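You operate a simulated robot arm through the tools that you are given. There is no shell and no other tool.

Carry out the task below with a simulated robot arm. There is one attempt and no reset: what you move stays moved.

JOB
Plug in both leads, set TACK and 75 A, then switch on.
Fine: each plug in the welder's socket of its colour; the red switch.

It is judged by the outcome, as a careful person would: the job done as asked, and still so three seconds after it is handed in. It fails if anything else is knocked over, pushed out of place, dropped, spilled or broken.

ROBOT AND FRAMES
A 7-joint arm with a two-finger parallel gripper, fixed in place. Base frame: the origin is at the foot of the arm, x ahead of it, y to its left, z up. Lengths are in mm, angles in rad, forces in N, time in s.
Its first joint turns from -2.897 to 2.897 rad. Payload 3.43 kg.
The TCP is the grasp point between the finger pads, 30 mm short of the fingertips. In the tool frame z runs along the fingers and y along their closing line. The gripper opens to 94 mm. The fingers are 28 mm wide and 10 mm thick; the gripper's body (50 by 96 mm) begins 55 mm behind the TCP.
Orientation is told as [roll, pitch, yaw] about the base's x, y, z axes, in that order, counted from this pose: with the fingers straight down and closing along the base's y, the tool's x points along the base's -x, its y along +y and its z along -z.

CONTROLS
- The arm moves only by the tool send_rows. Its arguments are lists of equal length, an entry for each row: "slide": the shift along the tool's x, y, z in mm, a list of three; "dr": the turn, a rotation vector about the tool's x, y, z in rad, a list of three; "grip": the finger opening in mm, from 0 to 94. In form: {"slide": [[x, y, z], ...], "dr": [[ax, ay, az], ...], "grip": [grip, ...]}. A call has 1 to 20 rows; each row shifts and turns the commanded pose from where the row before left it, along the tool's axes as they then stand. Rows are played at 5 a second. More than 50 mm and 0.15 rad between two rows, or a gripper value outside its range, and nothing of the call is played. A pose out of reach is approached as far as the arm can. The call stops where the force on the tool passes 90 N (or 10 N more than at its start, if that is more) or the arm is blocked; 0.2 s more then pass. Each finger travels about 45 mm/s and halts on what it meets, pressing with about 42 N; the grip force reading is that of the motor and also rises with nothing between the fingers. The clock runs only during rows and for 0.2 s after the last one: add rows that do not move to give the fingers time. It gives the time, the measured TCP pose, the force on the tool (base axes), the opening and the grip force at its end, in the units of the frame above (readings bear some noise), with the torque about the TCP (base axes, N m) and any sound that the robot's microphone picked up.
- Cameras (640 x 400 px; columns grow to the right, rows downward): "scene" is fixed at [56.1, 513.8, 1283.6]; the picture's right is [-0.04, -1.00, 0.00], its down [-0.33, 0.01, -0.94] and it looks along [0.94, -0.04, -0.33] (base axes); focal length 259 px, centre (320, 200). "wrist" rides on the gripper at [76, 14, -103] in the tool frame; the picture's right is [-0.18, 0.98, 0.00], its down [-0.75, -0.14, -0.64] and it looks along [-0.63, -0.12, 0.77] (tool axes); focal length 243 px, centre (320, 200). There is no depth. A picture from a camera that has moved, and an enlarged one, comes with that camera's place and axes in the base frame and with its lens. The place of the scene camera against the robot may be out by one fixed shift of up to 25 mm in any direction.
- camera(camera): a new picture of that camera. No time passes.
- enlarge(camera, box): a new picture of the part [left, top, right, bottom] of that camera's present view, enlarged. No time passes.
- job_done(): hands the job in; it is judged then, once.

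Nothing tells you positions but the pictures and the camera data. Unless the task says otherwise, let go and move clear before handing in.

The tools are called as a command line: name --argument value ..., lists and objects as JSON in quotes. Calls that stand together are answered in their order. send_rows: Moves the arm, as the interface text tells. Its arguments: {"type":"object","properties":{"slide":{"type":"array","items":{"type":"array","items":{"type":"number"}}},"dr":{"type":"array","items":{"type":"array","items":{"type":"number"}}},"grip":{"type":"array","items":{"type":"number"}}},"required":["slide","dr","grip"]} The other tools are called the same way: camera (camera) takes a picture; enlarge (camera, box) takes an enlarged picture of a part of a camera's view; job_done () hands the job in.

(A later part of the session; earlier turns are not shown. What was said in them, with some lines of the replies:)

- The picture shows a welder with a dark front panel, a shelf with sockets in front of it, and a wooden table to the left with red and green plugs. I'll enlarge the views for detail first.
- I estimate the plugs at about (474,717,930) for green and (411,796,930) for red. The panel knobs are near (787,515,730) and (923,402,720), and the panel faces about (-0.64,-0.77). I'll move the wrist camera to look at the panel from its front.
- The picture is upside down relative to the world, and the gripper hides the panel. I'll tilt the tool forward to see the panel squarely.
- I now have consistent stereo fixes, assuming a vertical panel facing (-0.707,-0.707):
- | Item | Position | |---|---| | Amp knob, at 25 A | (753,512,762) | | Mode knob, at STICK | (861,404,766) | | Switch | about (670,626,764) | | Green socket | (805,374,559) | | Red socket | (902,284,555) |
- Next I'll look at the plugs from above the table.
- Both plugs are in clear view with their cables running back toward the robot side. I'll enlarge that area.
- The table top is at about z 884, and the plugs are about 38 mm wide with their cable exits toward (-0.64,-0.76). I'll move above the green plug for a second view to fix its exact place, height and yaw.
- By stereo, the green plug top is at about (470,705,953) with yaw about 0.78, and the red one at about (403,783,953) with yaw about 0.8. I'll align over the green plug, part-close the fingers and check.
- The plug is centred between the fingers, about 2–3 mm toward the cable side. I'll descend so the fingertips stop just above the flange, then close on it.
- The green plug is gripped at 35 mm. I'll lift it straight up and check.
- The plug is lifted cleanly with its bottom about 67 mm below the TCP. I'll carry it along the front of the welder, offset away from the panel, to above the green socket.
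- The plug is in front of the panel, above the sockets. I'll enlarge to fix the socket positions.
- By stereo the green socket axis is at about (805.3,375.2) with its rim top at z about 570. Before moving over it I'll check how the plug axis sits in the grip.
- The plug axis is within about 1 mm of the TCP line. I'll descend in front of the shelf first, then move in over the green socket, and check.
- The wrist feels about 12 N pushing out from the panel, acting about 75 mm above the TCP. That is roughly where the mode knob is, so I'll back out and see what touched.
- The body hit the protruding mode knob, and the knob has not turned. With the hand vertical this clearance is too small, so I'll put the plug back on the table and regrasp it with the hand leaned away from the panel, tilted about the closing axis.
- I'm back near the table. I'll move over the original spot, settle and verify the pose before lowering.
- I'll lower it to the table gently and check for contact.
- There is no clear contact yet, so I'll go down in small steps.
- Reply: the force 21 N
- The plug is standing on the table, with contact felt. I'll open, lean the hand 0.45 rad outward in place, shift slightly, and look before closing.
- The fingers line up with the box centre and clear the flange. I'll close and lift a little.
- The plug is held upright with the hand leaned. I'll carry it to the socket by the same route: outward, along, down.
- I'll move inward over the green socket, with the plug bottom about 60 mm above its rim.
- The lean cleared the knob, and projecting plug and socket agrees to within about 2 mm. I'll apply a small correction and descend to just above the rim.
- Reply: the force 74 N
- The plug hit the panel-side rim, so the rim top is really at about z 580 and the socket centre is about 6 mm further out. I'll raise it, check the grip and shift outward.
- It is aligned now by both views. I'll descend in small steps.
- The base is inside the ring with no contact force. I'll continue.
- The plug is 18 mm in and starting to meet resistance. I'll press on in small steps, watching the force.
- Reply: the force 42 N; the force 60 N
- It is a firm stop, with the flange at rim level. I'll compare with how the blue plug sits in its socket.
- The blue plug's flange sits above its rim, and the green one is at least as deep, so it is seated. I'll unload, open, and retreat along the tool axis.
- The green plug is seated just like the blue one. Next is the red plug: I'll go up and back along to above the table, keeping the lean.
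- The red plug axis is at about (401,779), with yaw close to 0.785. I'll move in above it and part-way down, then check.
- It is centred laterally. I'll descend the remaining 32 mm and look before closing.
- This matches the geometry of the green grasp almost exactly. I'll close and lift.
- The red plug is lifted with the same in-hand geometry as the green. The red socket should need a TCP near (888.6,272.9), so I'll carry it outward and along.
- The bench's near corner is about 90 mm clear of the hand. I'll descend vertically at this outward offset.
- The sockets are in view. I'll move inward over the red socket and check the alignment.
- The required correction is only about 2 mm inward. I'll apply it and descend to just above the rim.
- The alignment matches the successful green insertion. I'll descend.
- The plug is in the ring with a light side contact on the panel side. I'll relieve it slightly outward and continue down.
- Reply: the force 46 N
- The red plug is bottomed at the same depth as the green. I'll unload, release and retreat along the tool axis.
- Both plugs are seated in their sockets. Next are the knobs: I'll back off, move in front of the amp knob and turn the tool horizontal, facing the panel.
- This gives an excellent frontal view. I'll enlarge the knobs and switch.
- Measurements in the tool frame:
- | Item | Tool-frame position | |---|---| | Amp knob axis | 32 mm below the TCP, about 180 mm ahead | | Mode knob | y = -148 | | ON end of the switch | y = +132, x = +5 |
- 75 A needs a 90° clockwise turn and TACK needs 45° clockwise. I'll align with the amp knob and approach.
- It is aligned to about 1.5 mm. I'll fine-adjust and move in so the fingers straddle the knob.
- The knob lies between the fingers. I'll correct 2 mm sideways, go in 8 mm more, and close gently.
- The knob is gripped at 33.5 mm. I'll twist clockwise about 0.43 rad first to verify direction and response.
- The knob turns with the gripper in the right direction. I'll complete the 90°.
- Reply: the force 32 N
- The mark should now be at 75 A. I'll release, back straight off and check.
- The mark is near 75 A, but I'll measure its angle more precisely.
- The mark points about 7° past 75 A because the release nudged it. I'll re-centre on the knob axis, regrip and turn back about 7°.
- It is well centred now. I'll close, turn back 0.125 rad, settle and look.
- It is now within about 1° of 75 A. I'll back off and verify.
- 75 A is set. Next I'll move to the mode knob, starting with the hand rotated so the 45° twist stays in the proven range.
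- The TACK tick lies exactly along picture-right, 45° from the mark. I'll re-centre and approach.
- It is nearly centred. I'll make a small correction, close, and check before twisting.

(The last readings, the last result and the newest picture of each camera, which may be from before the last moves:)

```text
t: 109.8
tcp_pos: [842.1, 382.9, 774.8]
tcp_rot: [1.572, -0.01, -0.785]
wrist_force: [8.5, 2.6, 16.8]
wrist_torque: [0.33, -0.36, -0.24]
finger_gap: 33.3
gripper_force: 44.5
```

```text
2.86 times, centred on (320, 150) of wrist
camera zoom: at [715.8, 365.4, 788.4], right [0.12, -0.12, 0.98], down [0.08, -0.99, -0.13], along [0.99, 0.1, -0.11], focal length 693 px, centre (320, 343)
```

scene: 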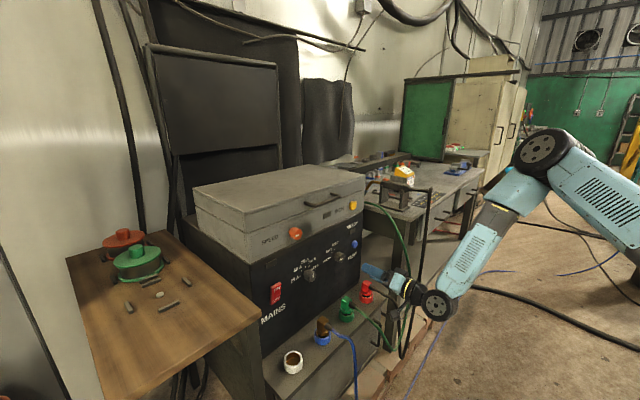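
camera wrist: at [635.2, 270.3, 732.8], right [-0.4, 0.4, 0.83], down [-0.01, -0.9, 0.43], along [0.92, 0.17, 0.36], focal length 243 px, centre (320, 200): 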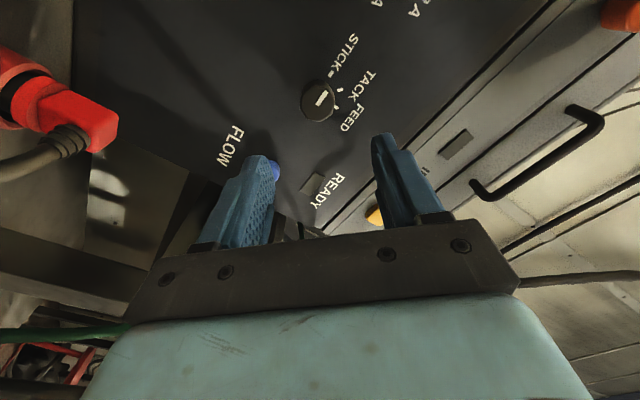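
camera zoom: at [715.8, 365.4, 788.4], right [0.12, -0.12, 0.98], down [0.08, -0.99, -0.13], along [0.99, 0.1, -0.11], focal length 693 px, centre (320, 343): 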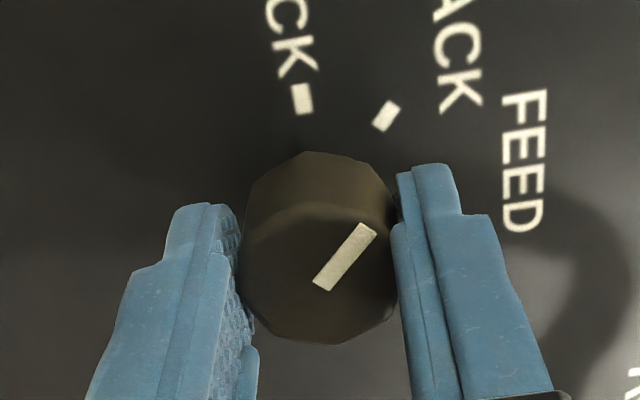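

It has turned to TACK. I'll relieve the small side force, then open slowly and check.

send_rows --slide '[[-0.4, 1.2, 0], [0, 0, 0], [0, 0, 0]]' --dr '[[0, 0, 0], [0, 0, 0], [0, 0, 0]]' --grip '[20, 20, 20]'

send_rows --slide '[[0, 0, 0], [0, 0, 0], [0, 0, 0], [0, 0, 0], [0, 0, 0], [0, 0, 0], [0, 0, -20], [0, 0, -40], [0, 0, -40], [0, 0, -20], [0, 0, 0], [0, 0, 0]]' --dr '[[0, 0, 0], [0, 0, 0], [0, 0, 0], [0, 0, 0], [0, 0, 0], [0, 0, 0], [0, 0, 0], [0, 0, 0], [0, 0, 0], [0, 0, 0], [0, 0, 0], [0, 0, 0]]' --grip '[34, 36, 40, 50, 60, 62, 62, 62, 62, 62, 62, 62]'

enlarge --camera "wrist" --box '[280, 60, 370, 130]'

enlarge --camera "scene" --box '[290, 235, 360, 295]'

camera --camera "wrist"

```text
t: 110.6
tcp_pos: [841.9, 383.8, 774.8]
tcp_rot: [1.569, -0.009, -0.785]
wrist_force: [8.3, 3.7, 11.2]
wrist_torque: [0.27, -0.21, -0.17]
finger_gap: 33.3
gripper_force: 45.2
```

```text
t: 113.2
tcp_pos: [757.1, 297.0, 774.5]
tcp_rot: [1.569, -0.012, -0.786]
wrist_force: [-0.1, -0.4, -0.6]
wrist_torque: [0.02, -0.03, 0.0]
finger_gap: 62.1
gripper_force: 0.1
```

```text
5.71 times, centred on (325, 95) of wrist
camera zoom: at [630.3, 278.9, 788.4], right [0.12, -0.12, 0.98], down [0.08, -0.99, -0.13], along [0.99, 0.1, -0.11], focal length 1386 px, centre (291, 800)
```

zoom: 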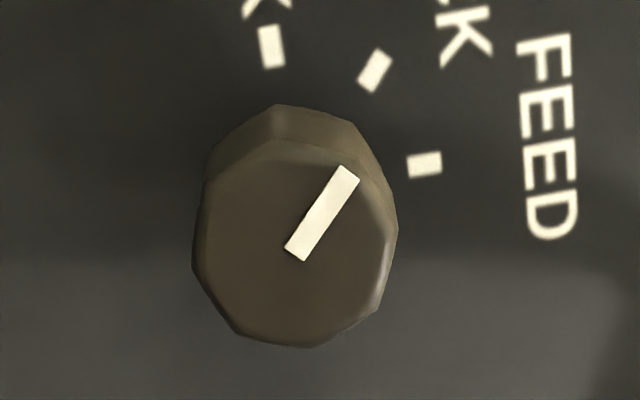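

```text
6.67 times, centred on (325, 265) of scene
camera zoom: at [56.1, 513.8, 1283.6], right [-0.04, -1.0, 0.0], down [-0.33, 0.01, -0.94], along [0.94, -0.04, -0.33], focal length 1726 px, centre (287, -233)
```

zoom: 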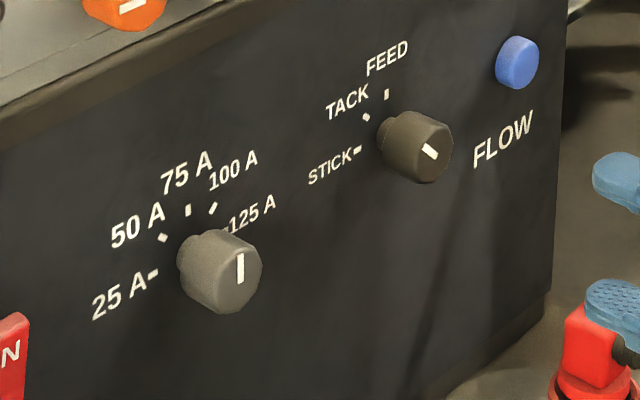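

```text
taken
camera wrist: at [630.3, 278.9, 788.4], right [0.12, -0.12, 0.98], down [0.08, -0.99, -0.13], along [0.99, 0.1, -0.11], focal length 243 px, centre (320, 200)
```

wrist: 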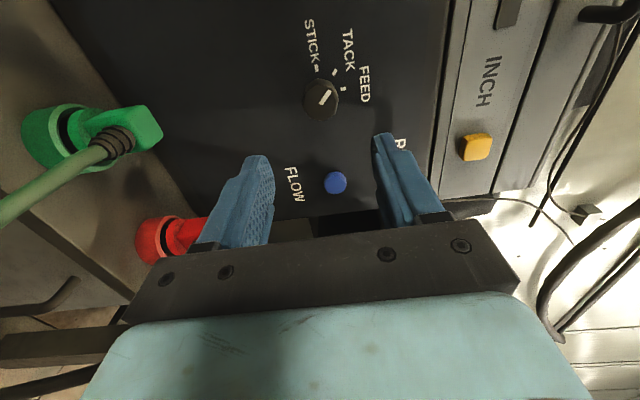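

Both knobs are set to TACK and 75 A. Next is the switch: I'll rotate the hand back, close the fingers and move in front of its ON half at about z 800.

send_rows --slide '[[0, 0, 0], [0, 0, 0], [0, 0, 0], [0, 0, 0], [0, 0, 0], [0, 0, 0], [0, 0, 0], [0, 0, 0], [0, 0, 0], [0, 0, 0], [0, 0, 0], [0, 0, 0], [-5, 45, 0], [-5, 47, 0], [-5, 48, 0], [-5, 48, 0], [-5, 48, 0], [-2, 48, 0], [0, 0, 0], [0, 0, 0]]' --dr '[[0, 0, -0.13], [0, 0, -0.13], [0, 0, -0.13], [0, 0, -0.13], [0, 0, -0.13], [0, 0, -0.13], [0, 0, -0.13], [0, 0, -0.13], [0, 0, -0.13], [0, 0, -0.13], [0, 0, -0.13], [0, 0, -0.13], [0, 0, 0], [0, 0, 0], [0, 0, 0], [0, 0, 0], [0, 0, 0], [0, 0, 0], [0, 0, 0], [0, 0, 0]]' --grip '[50, 40, 30, 20, 10, 0, 0, 0, 0, 0, 0, 0, 0, 0, 0, 0, 0, 0, 0, 0]'

camera --camera "wrist"

enlarge --camera "wrist" --box '[240, 30, 400, 170]'

camera --camera "scene"

```text
t: 117.4
tcp_pos: [555.9, 499.0, 803.3]
tcp_rot: [-0.027, -1.569, 0.811]
wrist_force: [-0.3, 0.1, -0.8]
wrist_torque: [0.0, 0.02, -0.02]
finger_gap: 0.0
gripper_force: 33.4
```

```text
taken
camera wrist: at [474.0, 437.0, 727.0], right [-0.69, 0.7, 0.18], down [-0.35, -0.55, 0.75], along [0.63, 0.46, 0.63], focal length 243 px, centre (320, 200)
```

wrist: 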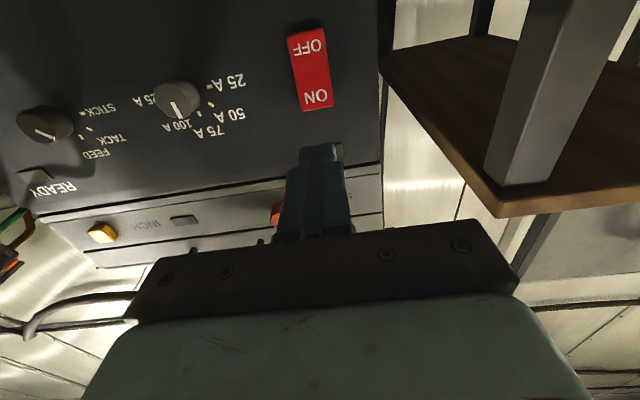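

```text
2.86 times, centred on (320, 100) of wrist
camera zoom: at [474.0, 437.0, 727.0], right [-0.69, 0.7, 0.18], down [-0.35, -0.55, 0.75], along [0.63, 0.46, 0.63], focal length 693 px, centre (320, 486)
```

zoom: 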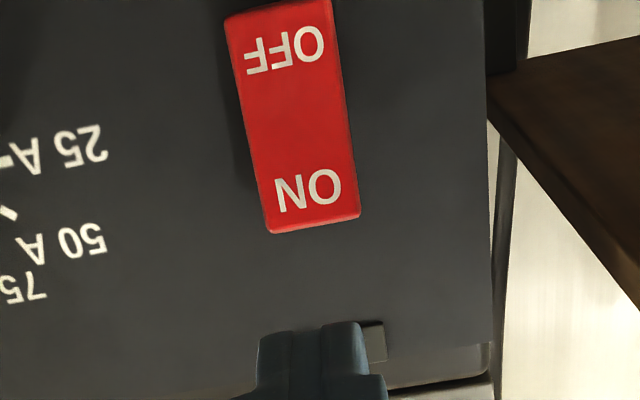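

```text
taken
```

scene: 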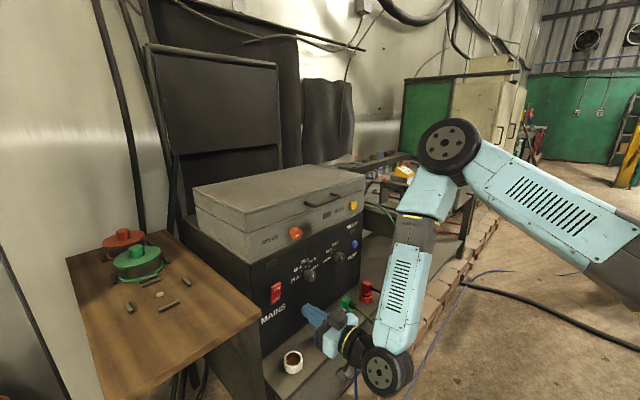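

The fingertips are nearly in line with the ON half, off by 3.5 mm in y. I'll correct and approach to just short of the switch.

send_rows --slide '[[0.5, -3.6, 0], [0, 0, 40], [0, 0, 40], [0, 0, 15], [0, 0, 0], [0, 0, 0]]' --dr '[[0, 0, 0], [0, 0, 0], [0, 0, 0], [0, 0, 0], [0, 0, 0], [0, 0, 0]]' --grip '[0, 0, 0, 0, 0, 0]'

enlarge --camera "wrist" --box '[240, 80, 400, 220]'

enlarge --camera "scene" --box '[250, 260, 350, 350]'

```text
t: 118.8
tcp_pos: [624.2, 563.0, 801.5]
tcp_rot: [-0.067, -1.571, 0.851]
wrist_force: [0.3, 0.4, -0.2]
wrist_torque: [-0.03, -0.04, -0.01]
finger_gap: 0.2
gripper_force: 32.7
```

```text
2.86 times, centred on (320, 150) of wrist
camera zoom: at [541.9, 500.4, 725.8], right [-0.7, 0.69, 0.18], down [-0.35, -0.55, 0.75], along [0.63, 0.46, 0.63], focal length 693 px, centre (320, 343)
```

zoom: 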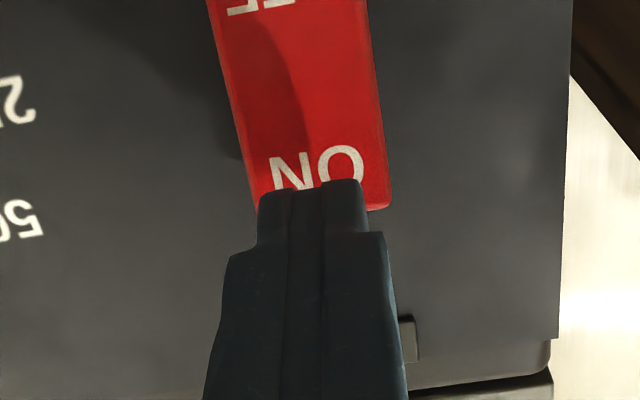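

```text
4.44 times, centred on (300, 305) of scene
camera zoom: at [56.1, 513.8, 1283.6], right [-0.04, -1.0, 0.0], down [-0.33, 0.01, -0.94], along [0.94, -0.04, -0.33], focal length 1151 px, centre (409, -267)
```

zoom: 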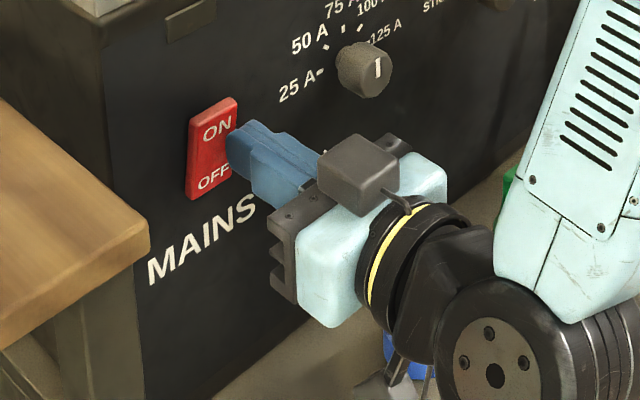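

The fingertips are about 20 mm from the ON half. I'll press in small steps and watch for force or a click.

send_rows --slide '[[0, 0, 10], [0, 0, 8], [0, 0, 3], [0, 0, 2], [0, 0, 0]]' --dr '[[0, 0, 0], [0, 0, 0], [0, 0, 0], [0, 0, 0], [0, 0, 0]]' --grip '[0, 0, 0, 0, 0]'

enlarge --camera "wrist" --box '[240, 80, 400, 220]'

```text
t: 120.0
tcp_pos: [641.9, 579.4, 801.8]
tcp_rot: [-0.101, -1.569, 0.886]
wrist_force: [-1.1, -3.2, -0.6]
wrist_torque: [-0.07, 0.03, -0.01]
finger_gap: 0.0
gripper_force: 33.3
```

```text
2.86 times, centred on (320, 150) of wrist
camera zoom: at [559.3, 517.0, 725.8], right [-0.69, 0.7, 0.18], down [-0.35, -0.55, 0.76], along [0.63, 0.46, 0.63], focal length 693 px, centre (320, 343)
```

zoom: 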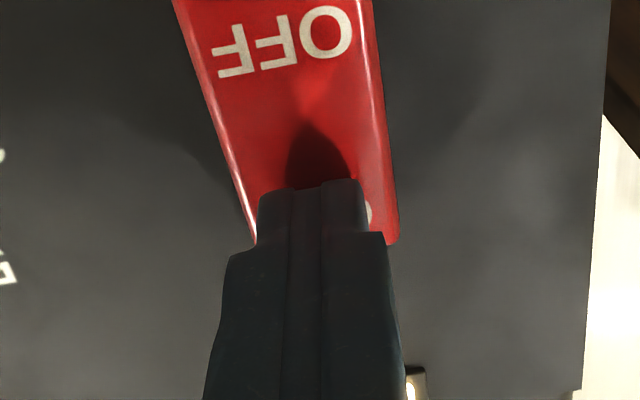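

Contact is starting. I'll press further.

send_rows --slide '[[0, 0, 2], [0, 0, 2], [0, 0, 2], [0, 0, 0]]' --dr '[[0, 0, 0], [0, 0, 0], [0, 0, 0], [0, 0, 0]]' --grip '[0, 0, 0, 0]'

enlarge --camera "wrist" --box '[240, 60, 400, 200]'

```text
t: 120.8
tcp_pos: [642.0, 579.9, 801.3]
tcp_rot: [-0.062, -1.567, 0.847]
wrist_force: [-27.1, -36.6, 23.3]
wrist_torque: [-0.08, -0.2, -0.19]
finger_gap: 0.0
gripper_force: 32.8
stopped in row 3: the force on the tool passed its limit at 99 N (the readings are from after the stop); the commanded pose is now the measured one
```

```text
2.86 times, centred on (320, 130) of wrist
camera zoom: at [559.2, 516.9, 726.2], right [-0.69, 0.7, 0.18], down [-0.35, -0.55, 0.76], along [0.63, 0.46, 0.63], focal length 693 px, centre (320, 400)
```

zoom: 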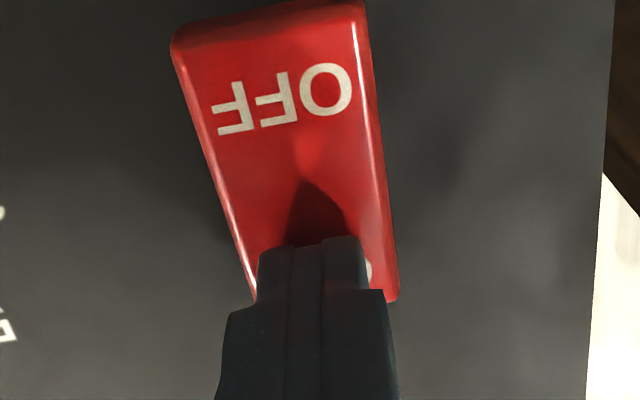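

It is a firm stop, and the OFF end now stands proud. I'll back off and check the rocker.

send_rows --slide '[[0, 0, -5], [0, 0, -20], [0, 0, -40], [0, 0, -40], [0, 0, 0], [0, 0, 0]]' --dr '[[0, 0, 0], [0, 0, 0], [0, 0, 0], [0, 0, 0], [0, 0, 0], [0, 0, 0]]' --grip '[0, 0, 0, 0, 0, 0]'

enlarge --camera "wrist" --box '[240, 30, 400, 170]'

enlarge --camera "scene" --box '[240, 220, 400, 350]'

enlarge --camera "scene" --box '[255, 270, 305, 315]'

```text
t: 122.2
tcp_pos: [568.4, 508.4, 801.5]
tcp_rot: [-0.048, -1.562, 0.834]
wrist_force: [-0.8, 0.0, 0.8]
wrist_torque: [0.01, -0.02, 0.01]
finger_gap: 0.1
gripper_force: 33.1
```

```text
2.86 times, centred on (320, 100) of wrist
camera zoom: at [485.4, 446.4, 726.5], right [-0.69, 0.7, 0.18], down [-0.35, -0.55, 0.76], along [0.63, 0.46, 0.62], focal length 693 px, centre (320, 486)
```

zoom: 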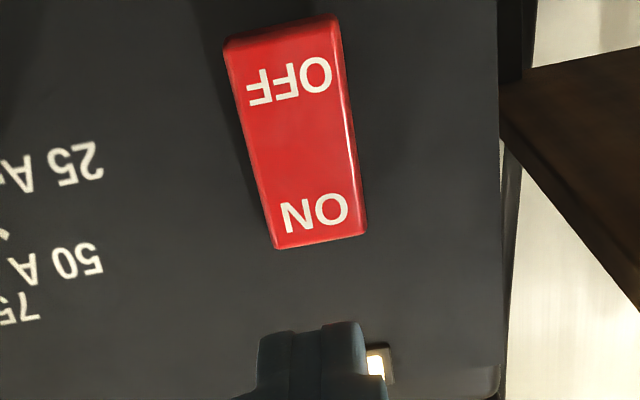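

```text
3.08 times, centred on (320, 285) of scene
camera zoom: at [56.1, 513.8, 1283.6], right [-0.04, -1.0, 0.0], down [-0.33, 0.01, -0.94], along [0.94, -0.04, -0.33], focal length 797 px, centre (320, -62)
```

zoom: 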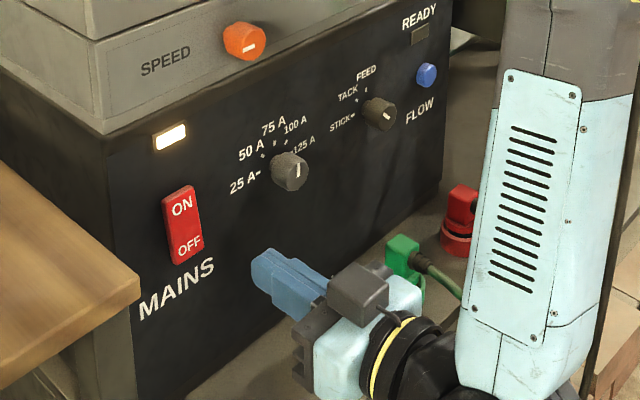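

```text
8.89 times, centred on (280, 292) of scene
camera zoom: at [56.1, 513.8, 1283.6], right [-0.04, -1.0, 0.0], down [-0.33, 0.01, -0.94], along [0.94, -0.04, -0.33], focal length 2301 px, centre (676, -622)
```

zoom: 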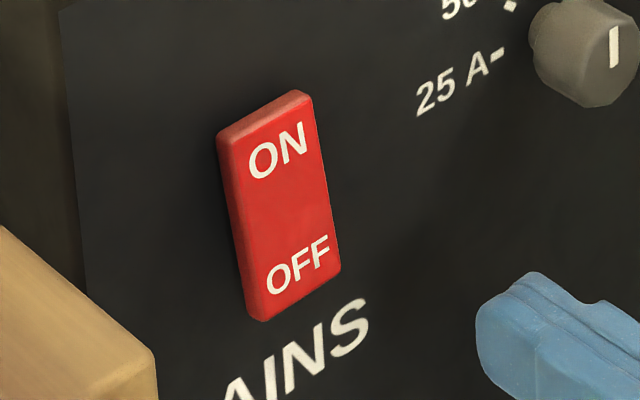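

The mains lamp is lit. I'll check the READY lamp and the final state of the plugs and knobs.

enlarge --camera "scene" --box '[310, 210, 380, 270]'

enlarge --camera "scene" --box '[310, 260, 400, 350]'

camera --camera "wrist"

```text
6.67 times, centred on (345, 240) of scene
camera zoom: at [56.1, 513.8, 1283.6], right [-0.04, -1.0, 0.0], down [-0.33, 0.01, -0.94], along [0.94, -0.04, -0.33], focal length 1726 px, centre (153, -67)
```

zoom: 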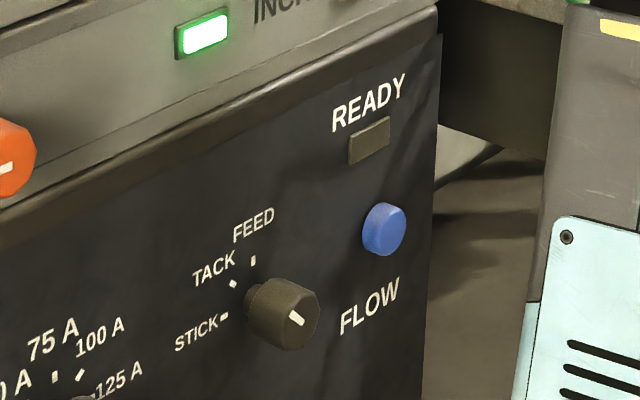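

```text
4.44 times, centred on (355, 305) of scene
camera zoom: at [56.1, 513.8, 1283.6], right [-0.04, -1.0, 0.0], down [-0.33, 0.01, -0.94], along [0.94, -0.04, -0.33], focal length 1151 px, centre (164, -267)
```

zoom: 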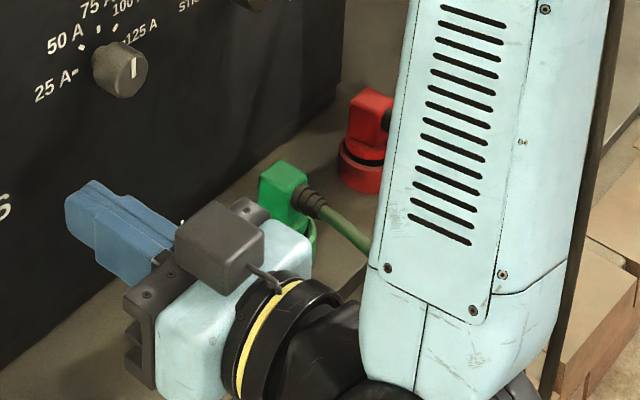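

```text
taken
camera wrist: at [485.4, 446.4, 726.5], right [-0.69, 0.7, 0.18], down [-0.35, -0.55, 0.76], along [0.63, 0.46, 0.62], focal length 243 px, centre (320, 200)
```

wrist: 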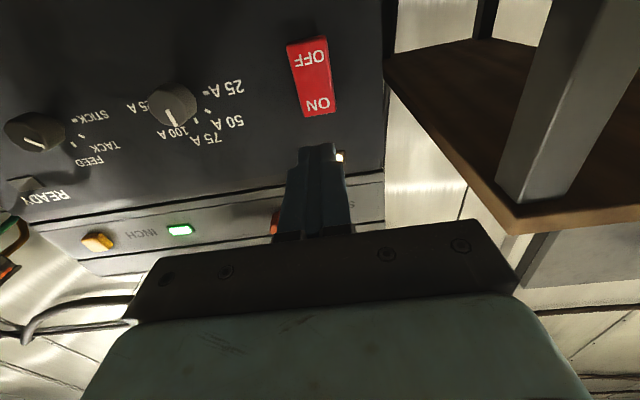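

Mains and the feeder's green lamp are lit, but READY is not. I'll move the arm clear and inspect how both plugs are seated.

send_rows --slide '[[0, 0, -40], [0, 0, -40], [-45, 0, 0], [-45, 0, 0], [-45, 0, 0], [-45, 0, 0], [0, 0, 0], [0, 0, 0]]' --dr '[[0, 0, 0], [0, 0, 0], [0, 0, 0], [0, 0, 0], [0, 0, 0], [0, 0, 0], [0, 0, 0], [0, 0, 0]]' --grip '[0, 0, 0, 0, 0, 0, 0, 0]'

camera --camera "scene"

enlarge --camera "scene" --box '[300, 270, 400, 350]'

enlarge --camera "scene" --box '[260, 180, 380, 300]'

```text
t: 124.0
tcp_pos: [517.5, 449.7, 980.4]
tcp_rot: [-0.037, -1.562, 0.822]
wrist_force: [-0.9, -0.1, -0.5]
wrist_torque: [-0.01, -0.01, 0.02]
finger_gap: 0.0
gripper_force: 32.9
```

```text
taken
```

scene: 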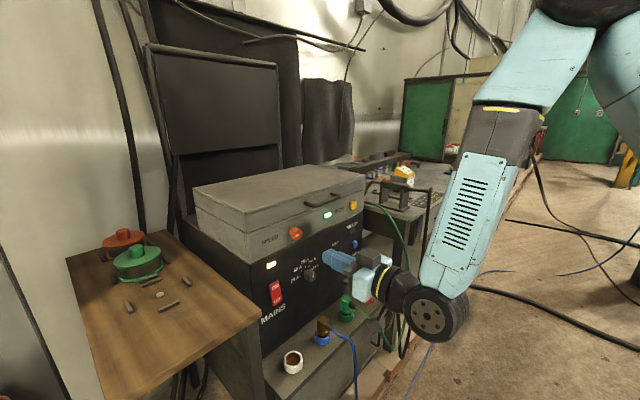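

```text
5.00 times, centred on (350, 310) of scene
camera zoom: at [56.1, 513.8, 1283.6], right [-0.04, -1.0, 0.0], down [-0.33, 0.01, -0.94], along [0.94, -0.04, -0.33], focal length 1294 px, centre (170, -350)
```

zoom: 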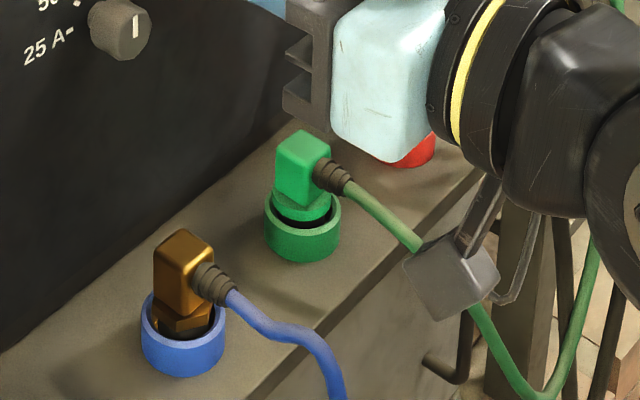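

```text
3.33 times, centred on (320, 240) of scene
camera zoom: at [56.1, 513.8, 1283.6], right [-0.04, -1.0, 0.0], down [-0.33, 0.01, -0.94], along [0.94, -0.04, -0.33], focal length 863 px, centre (320, 67)
```

zoom: 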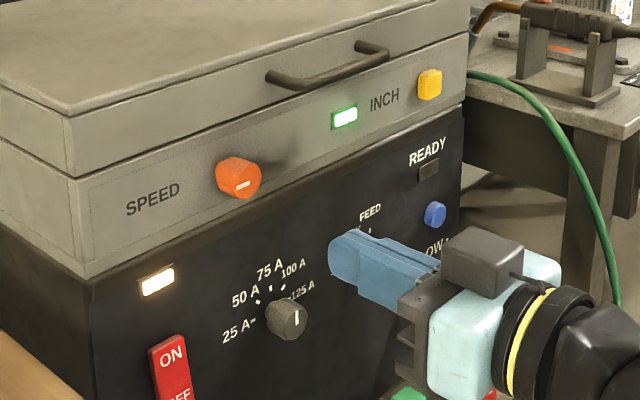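

enlarge --camera "scene" --box '[320, 290, 380, 330]'

enlarge --camera "scene" --box '[300, 305, 360, 350]'

```text
10.00 times, centred on (350, 310) of scene
camera zoom: at [56.1, 513.8, 1283.6], right [-0.04, -1.0, 0.0], down [-0.33, 0.01, -0.94], along [0.94, -0.04, -0.33], focal length 2589 px, centre (20, -900)
```

zoom: 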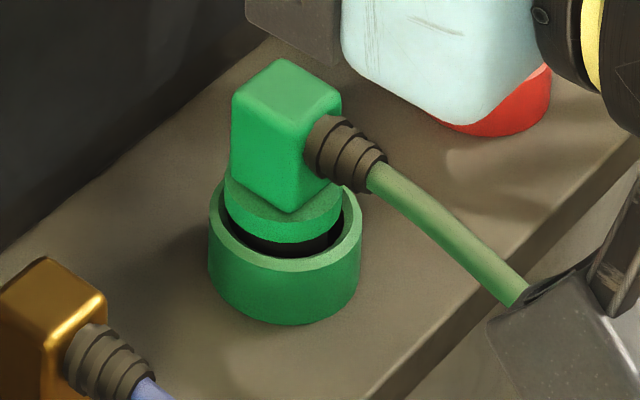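

```text
8.89 times, centred on (330, 328) of scene
camera zoom: at [56.1, 513.8, 1283.6], right [-0.04, -1.0, 0.0], down [-0.33, 0.01, -0.94], along [0.94, -0.04, -0.33], focal length 2301 px, centre (231, -933)
```

zoom: 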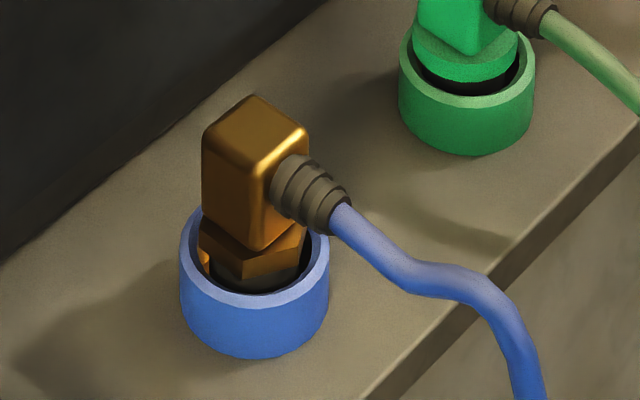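

The green plug sits at the same depth as the blue one. I'll raise the arm to see the red plug, and look closely at it.

send_rows --slide '[[-45, 0, -20], [-45, 0, -20], [-45, 0, -20], [0, 0, 0], [0, 0, 0]]' --dr '[[0, 0, 0], [0, 0, 0], [0, 0, 0], [0, 0, 0], [0, 0, 0]]' --grip '[0, 0, 0, 0, 0]'

camera --camera "scene"

enlarge --camera "scene" --box '[340, 275, 400, 315]'

enlarge --camera "scene" --box '[320, 220, 370, 265]'

```text
t: 125.2
tcp_pos: [485.9, 427.2, 1116.4]
tcp_rot: [-0.048, -1.562, 0.833]
wrist_force: [0.1, 0.2, 0.2]
wrist_torque: [0.01, 0.03, 0.04]
finger_gap: 0.2
gripper_force: 33.3
out of reach, approached as far as the arm can: row 1, 2, 3
```

```text
taken
```

scene: 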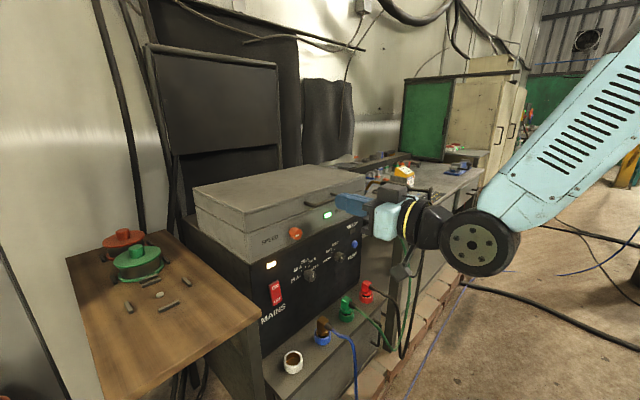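

```text
10.00 times, centred on (370, 295) of scene
camera zoom: at [56.1, 513.8, 1283.6], right [-0.04, -1.0, 0.0], down [-0.33, 0.01, -0.94], along [0.94, -0.04, -0.33], focal length 2589 px, centre (-180, -750)
```

zoom: 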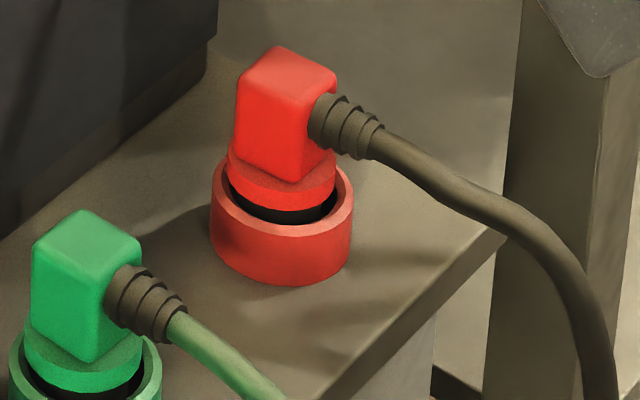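

```text
8.89 times, centred on (345, 242) of scene
camera zoom: at [56.1, 513.8, 1283.6], right [-0.04, -1.0, 0.0], down [-0.33, 0.01, -0.94], along [0.94, -0.04, -0.33], focal length 2301 px, centre (98, -178)
```

zoom: 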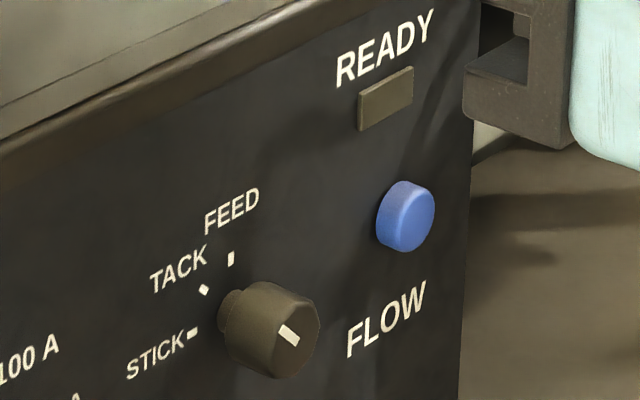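

The red plug is seated identically. I'll let a few seconds pass to see whether anything changes, such as the READY lamp warming up or something springing back.

send_rows --slide '[[0, 0, 0], [0, 0, 0], [0, 0, 0], [0, 0, 0], [0, 0, 0], [0, 0, 0], [0, 0, 0], [0, 0, 0], [0, 0, 0], [0, 0, 0], [0, 0, 0], [0, 0, 0], [0, 0, 0], [0, 0, 0], [0, 0, 0], [0, 0, 0], [0, 0, 0], [0, 0, 0], [0, 0, 0], [0, 0, 0]]' --dr '[[0, 0, 0], [0, 0, 0], [0, 0, 0], [0, 0, 0], [0, 0, 0], [0, 0, 0], [0, 0, 0], [0, 0, 0], [0, 0, 0], [0, 0, 0], [0, 0, 0], [0, 0, 0], [0, 0, 0], [0, 0, 0], [0, 0, 0], [0, 0, 0], [0, 0, 0], [0, 0, 0], [0, 0, 0], [0, 0, 0]]' --grip '[0, 0, 0, 0, 0, 0, 0, 0, 0, 0, 0, 0, 0, 0, 0, 0, 0, 0, 0, 0]'

enlarge --camera "scene" --box '[250, 190, 390, 320]'

```text
t: 129.4
tcp_pos: [485.7, 428.2, 1116.2]
tcp_rot: [-0.052, -1.563, 0.838]
wrist_force: [0.5, -0.1, -0.4]
wrist_torque: [-0.01, 0.03, 0.01]
finger_gap: 0.0
gripper_force: 33.0
```

```text
3.08 times, centred on (320, 255) of scene
camera zoom: at [56.1, 513.8, 1283.6], right [-0.04, -1.0, 0.0], down [-0.33, 0.01, -0.94], along [0.94, -0.04, -0.33], focal length 797 px, centre (320, 31)
```

zoom: 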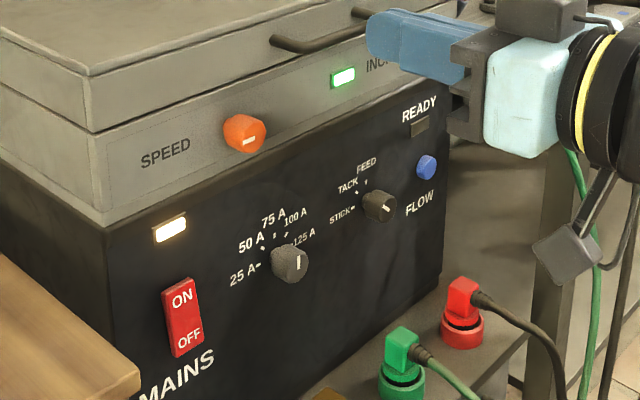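

Both plugs are seated in their own-coloured sockets, and the knobs read TACK and 75 A. The mains rocker is ON with its lamp lit. The READY lamp is still dark and I don't know what drives it: both plugs sit at the same depth as the blue one that was already in. The arm is clear and nothing else moved, so I'm handing in.

job_done

```text
The job is handed in.
```

I plugged in both leads, set the knobs to TACK and 75 A, and switched the welder on, then handed the job in. One thing looked off: the READY lamp on the welder stayed dark.

- **Leads:** The green and red plugs are each pushed to a firm stop in the welder's socket of their colour. They sit about as deep as the blue plug that was already in.
- **Knobs:** Both marks point to within about 1–2° of TACK and 75 A. The first release left the current knob about 7° past 75 A, so I gripped it again and turned it back.
- **Switch:** The red rocker is at ON. The lamp above it and the green lamp on the feeder came on.
- **READY lamp:** It was still dark several seconds after switching on. I don't know what makes it light. I didn't press FLOW or anything else that wasn't asked for.

On the first approach to the green socket, the gripper pressed the mode knob at about 12 N. The knob did not turn. I put the plug back on the table, regripped it with the hand tilted, and had no further contact with the knob.

The arm is clear of the welder, and I saw nothing else moved or knocked over.
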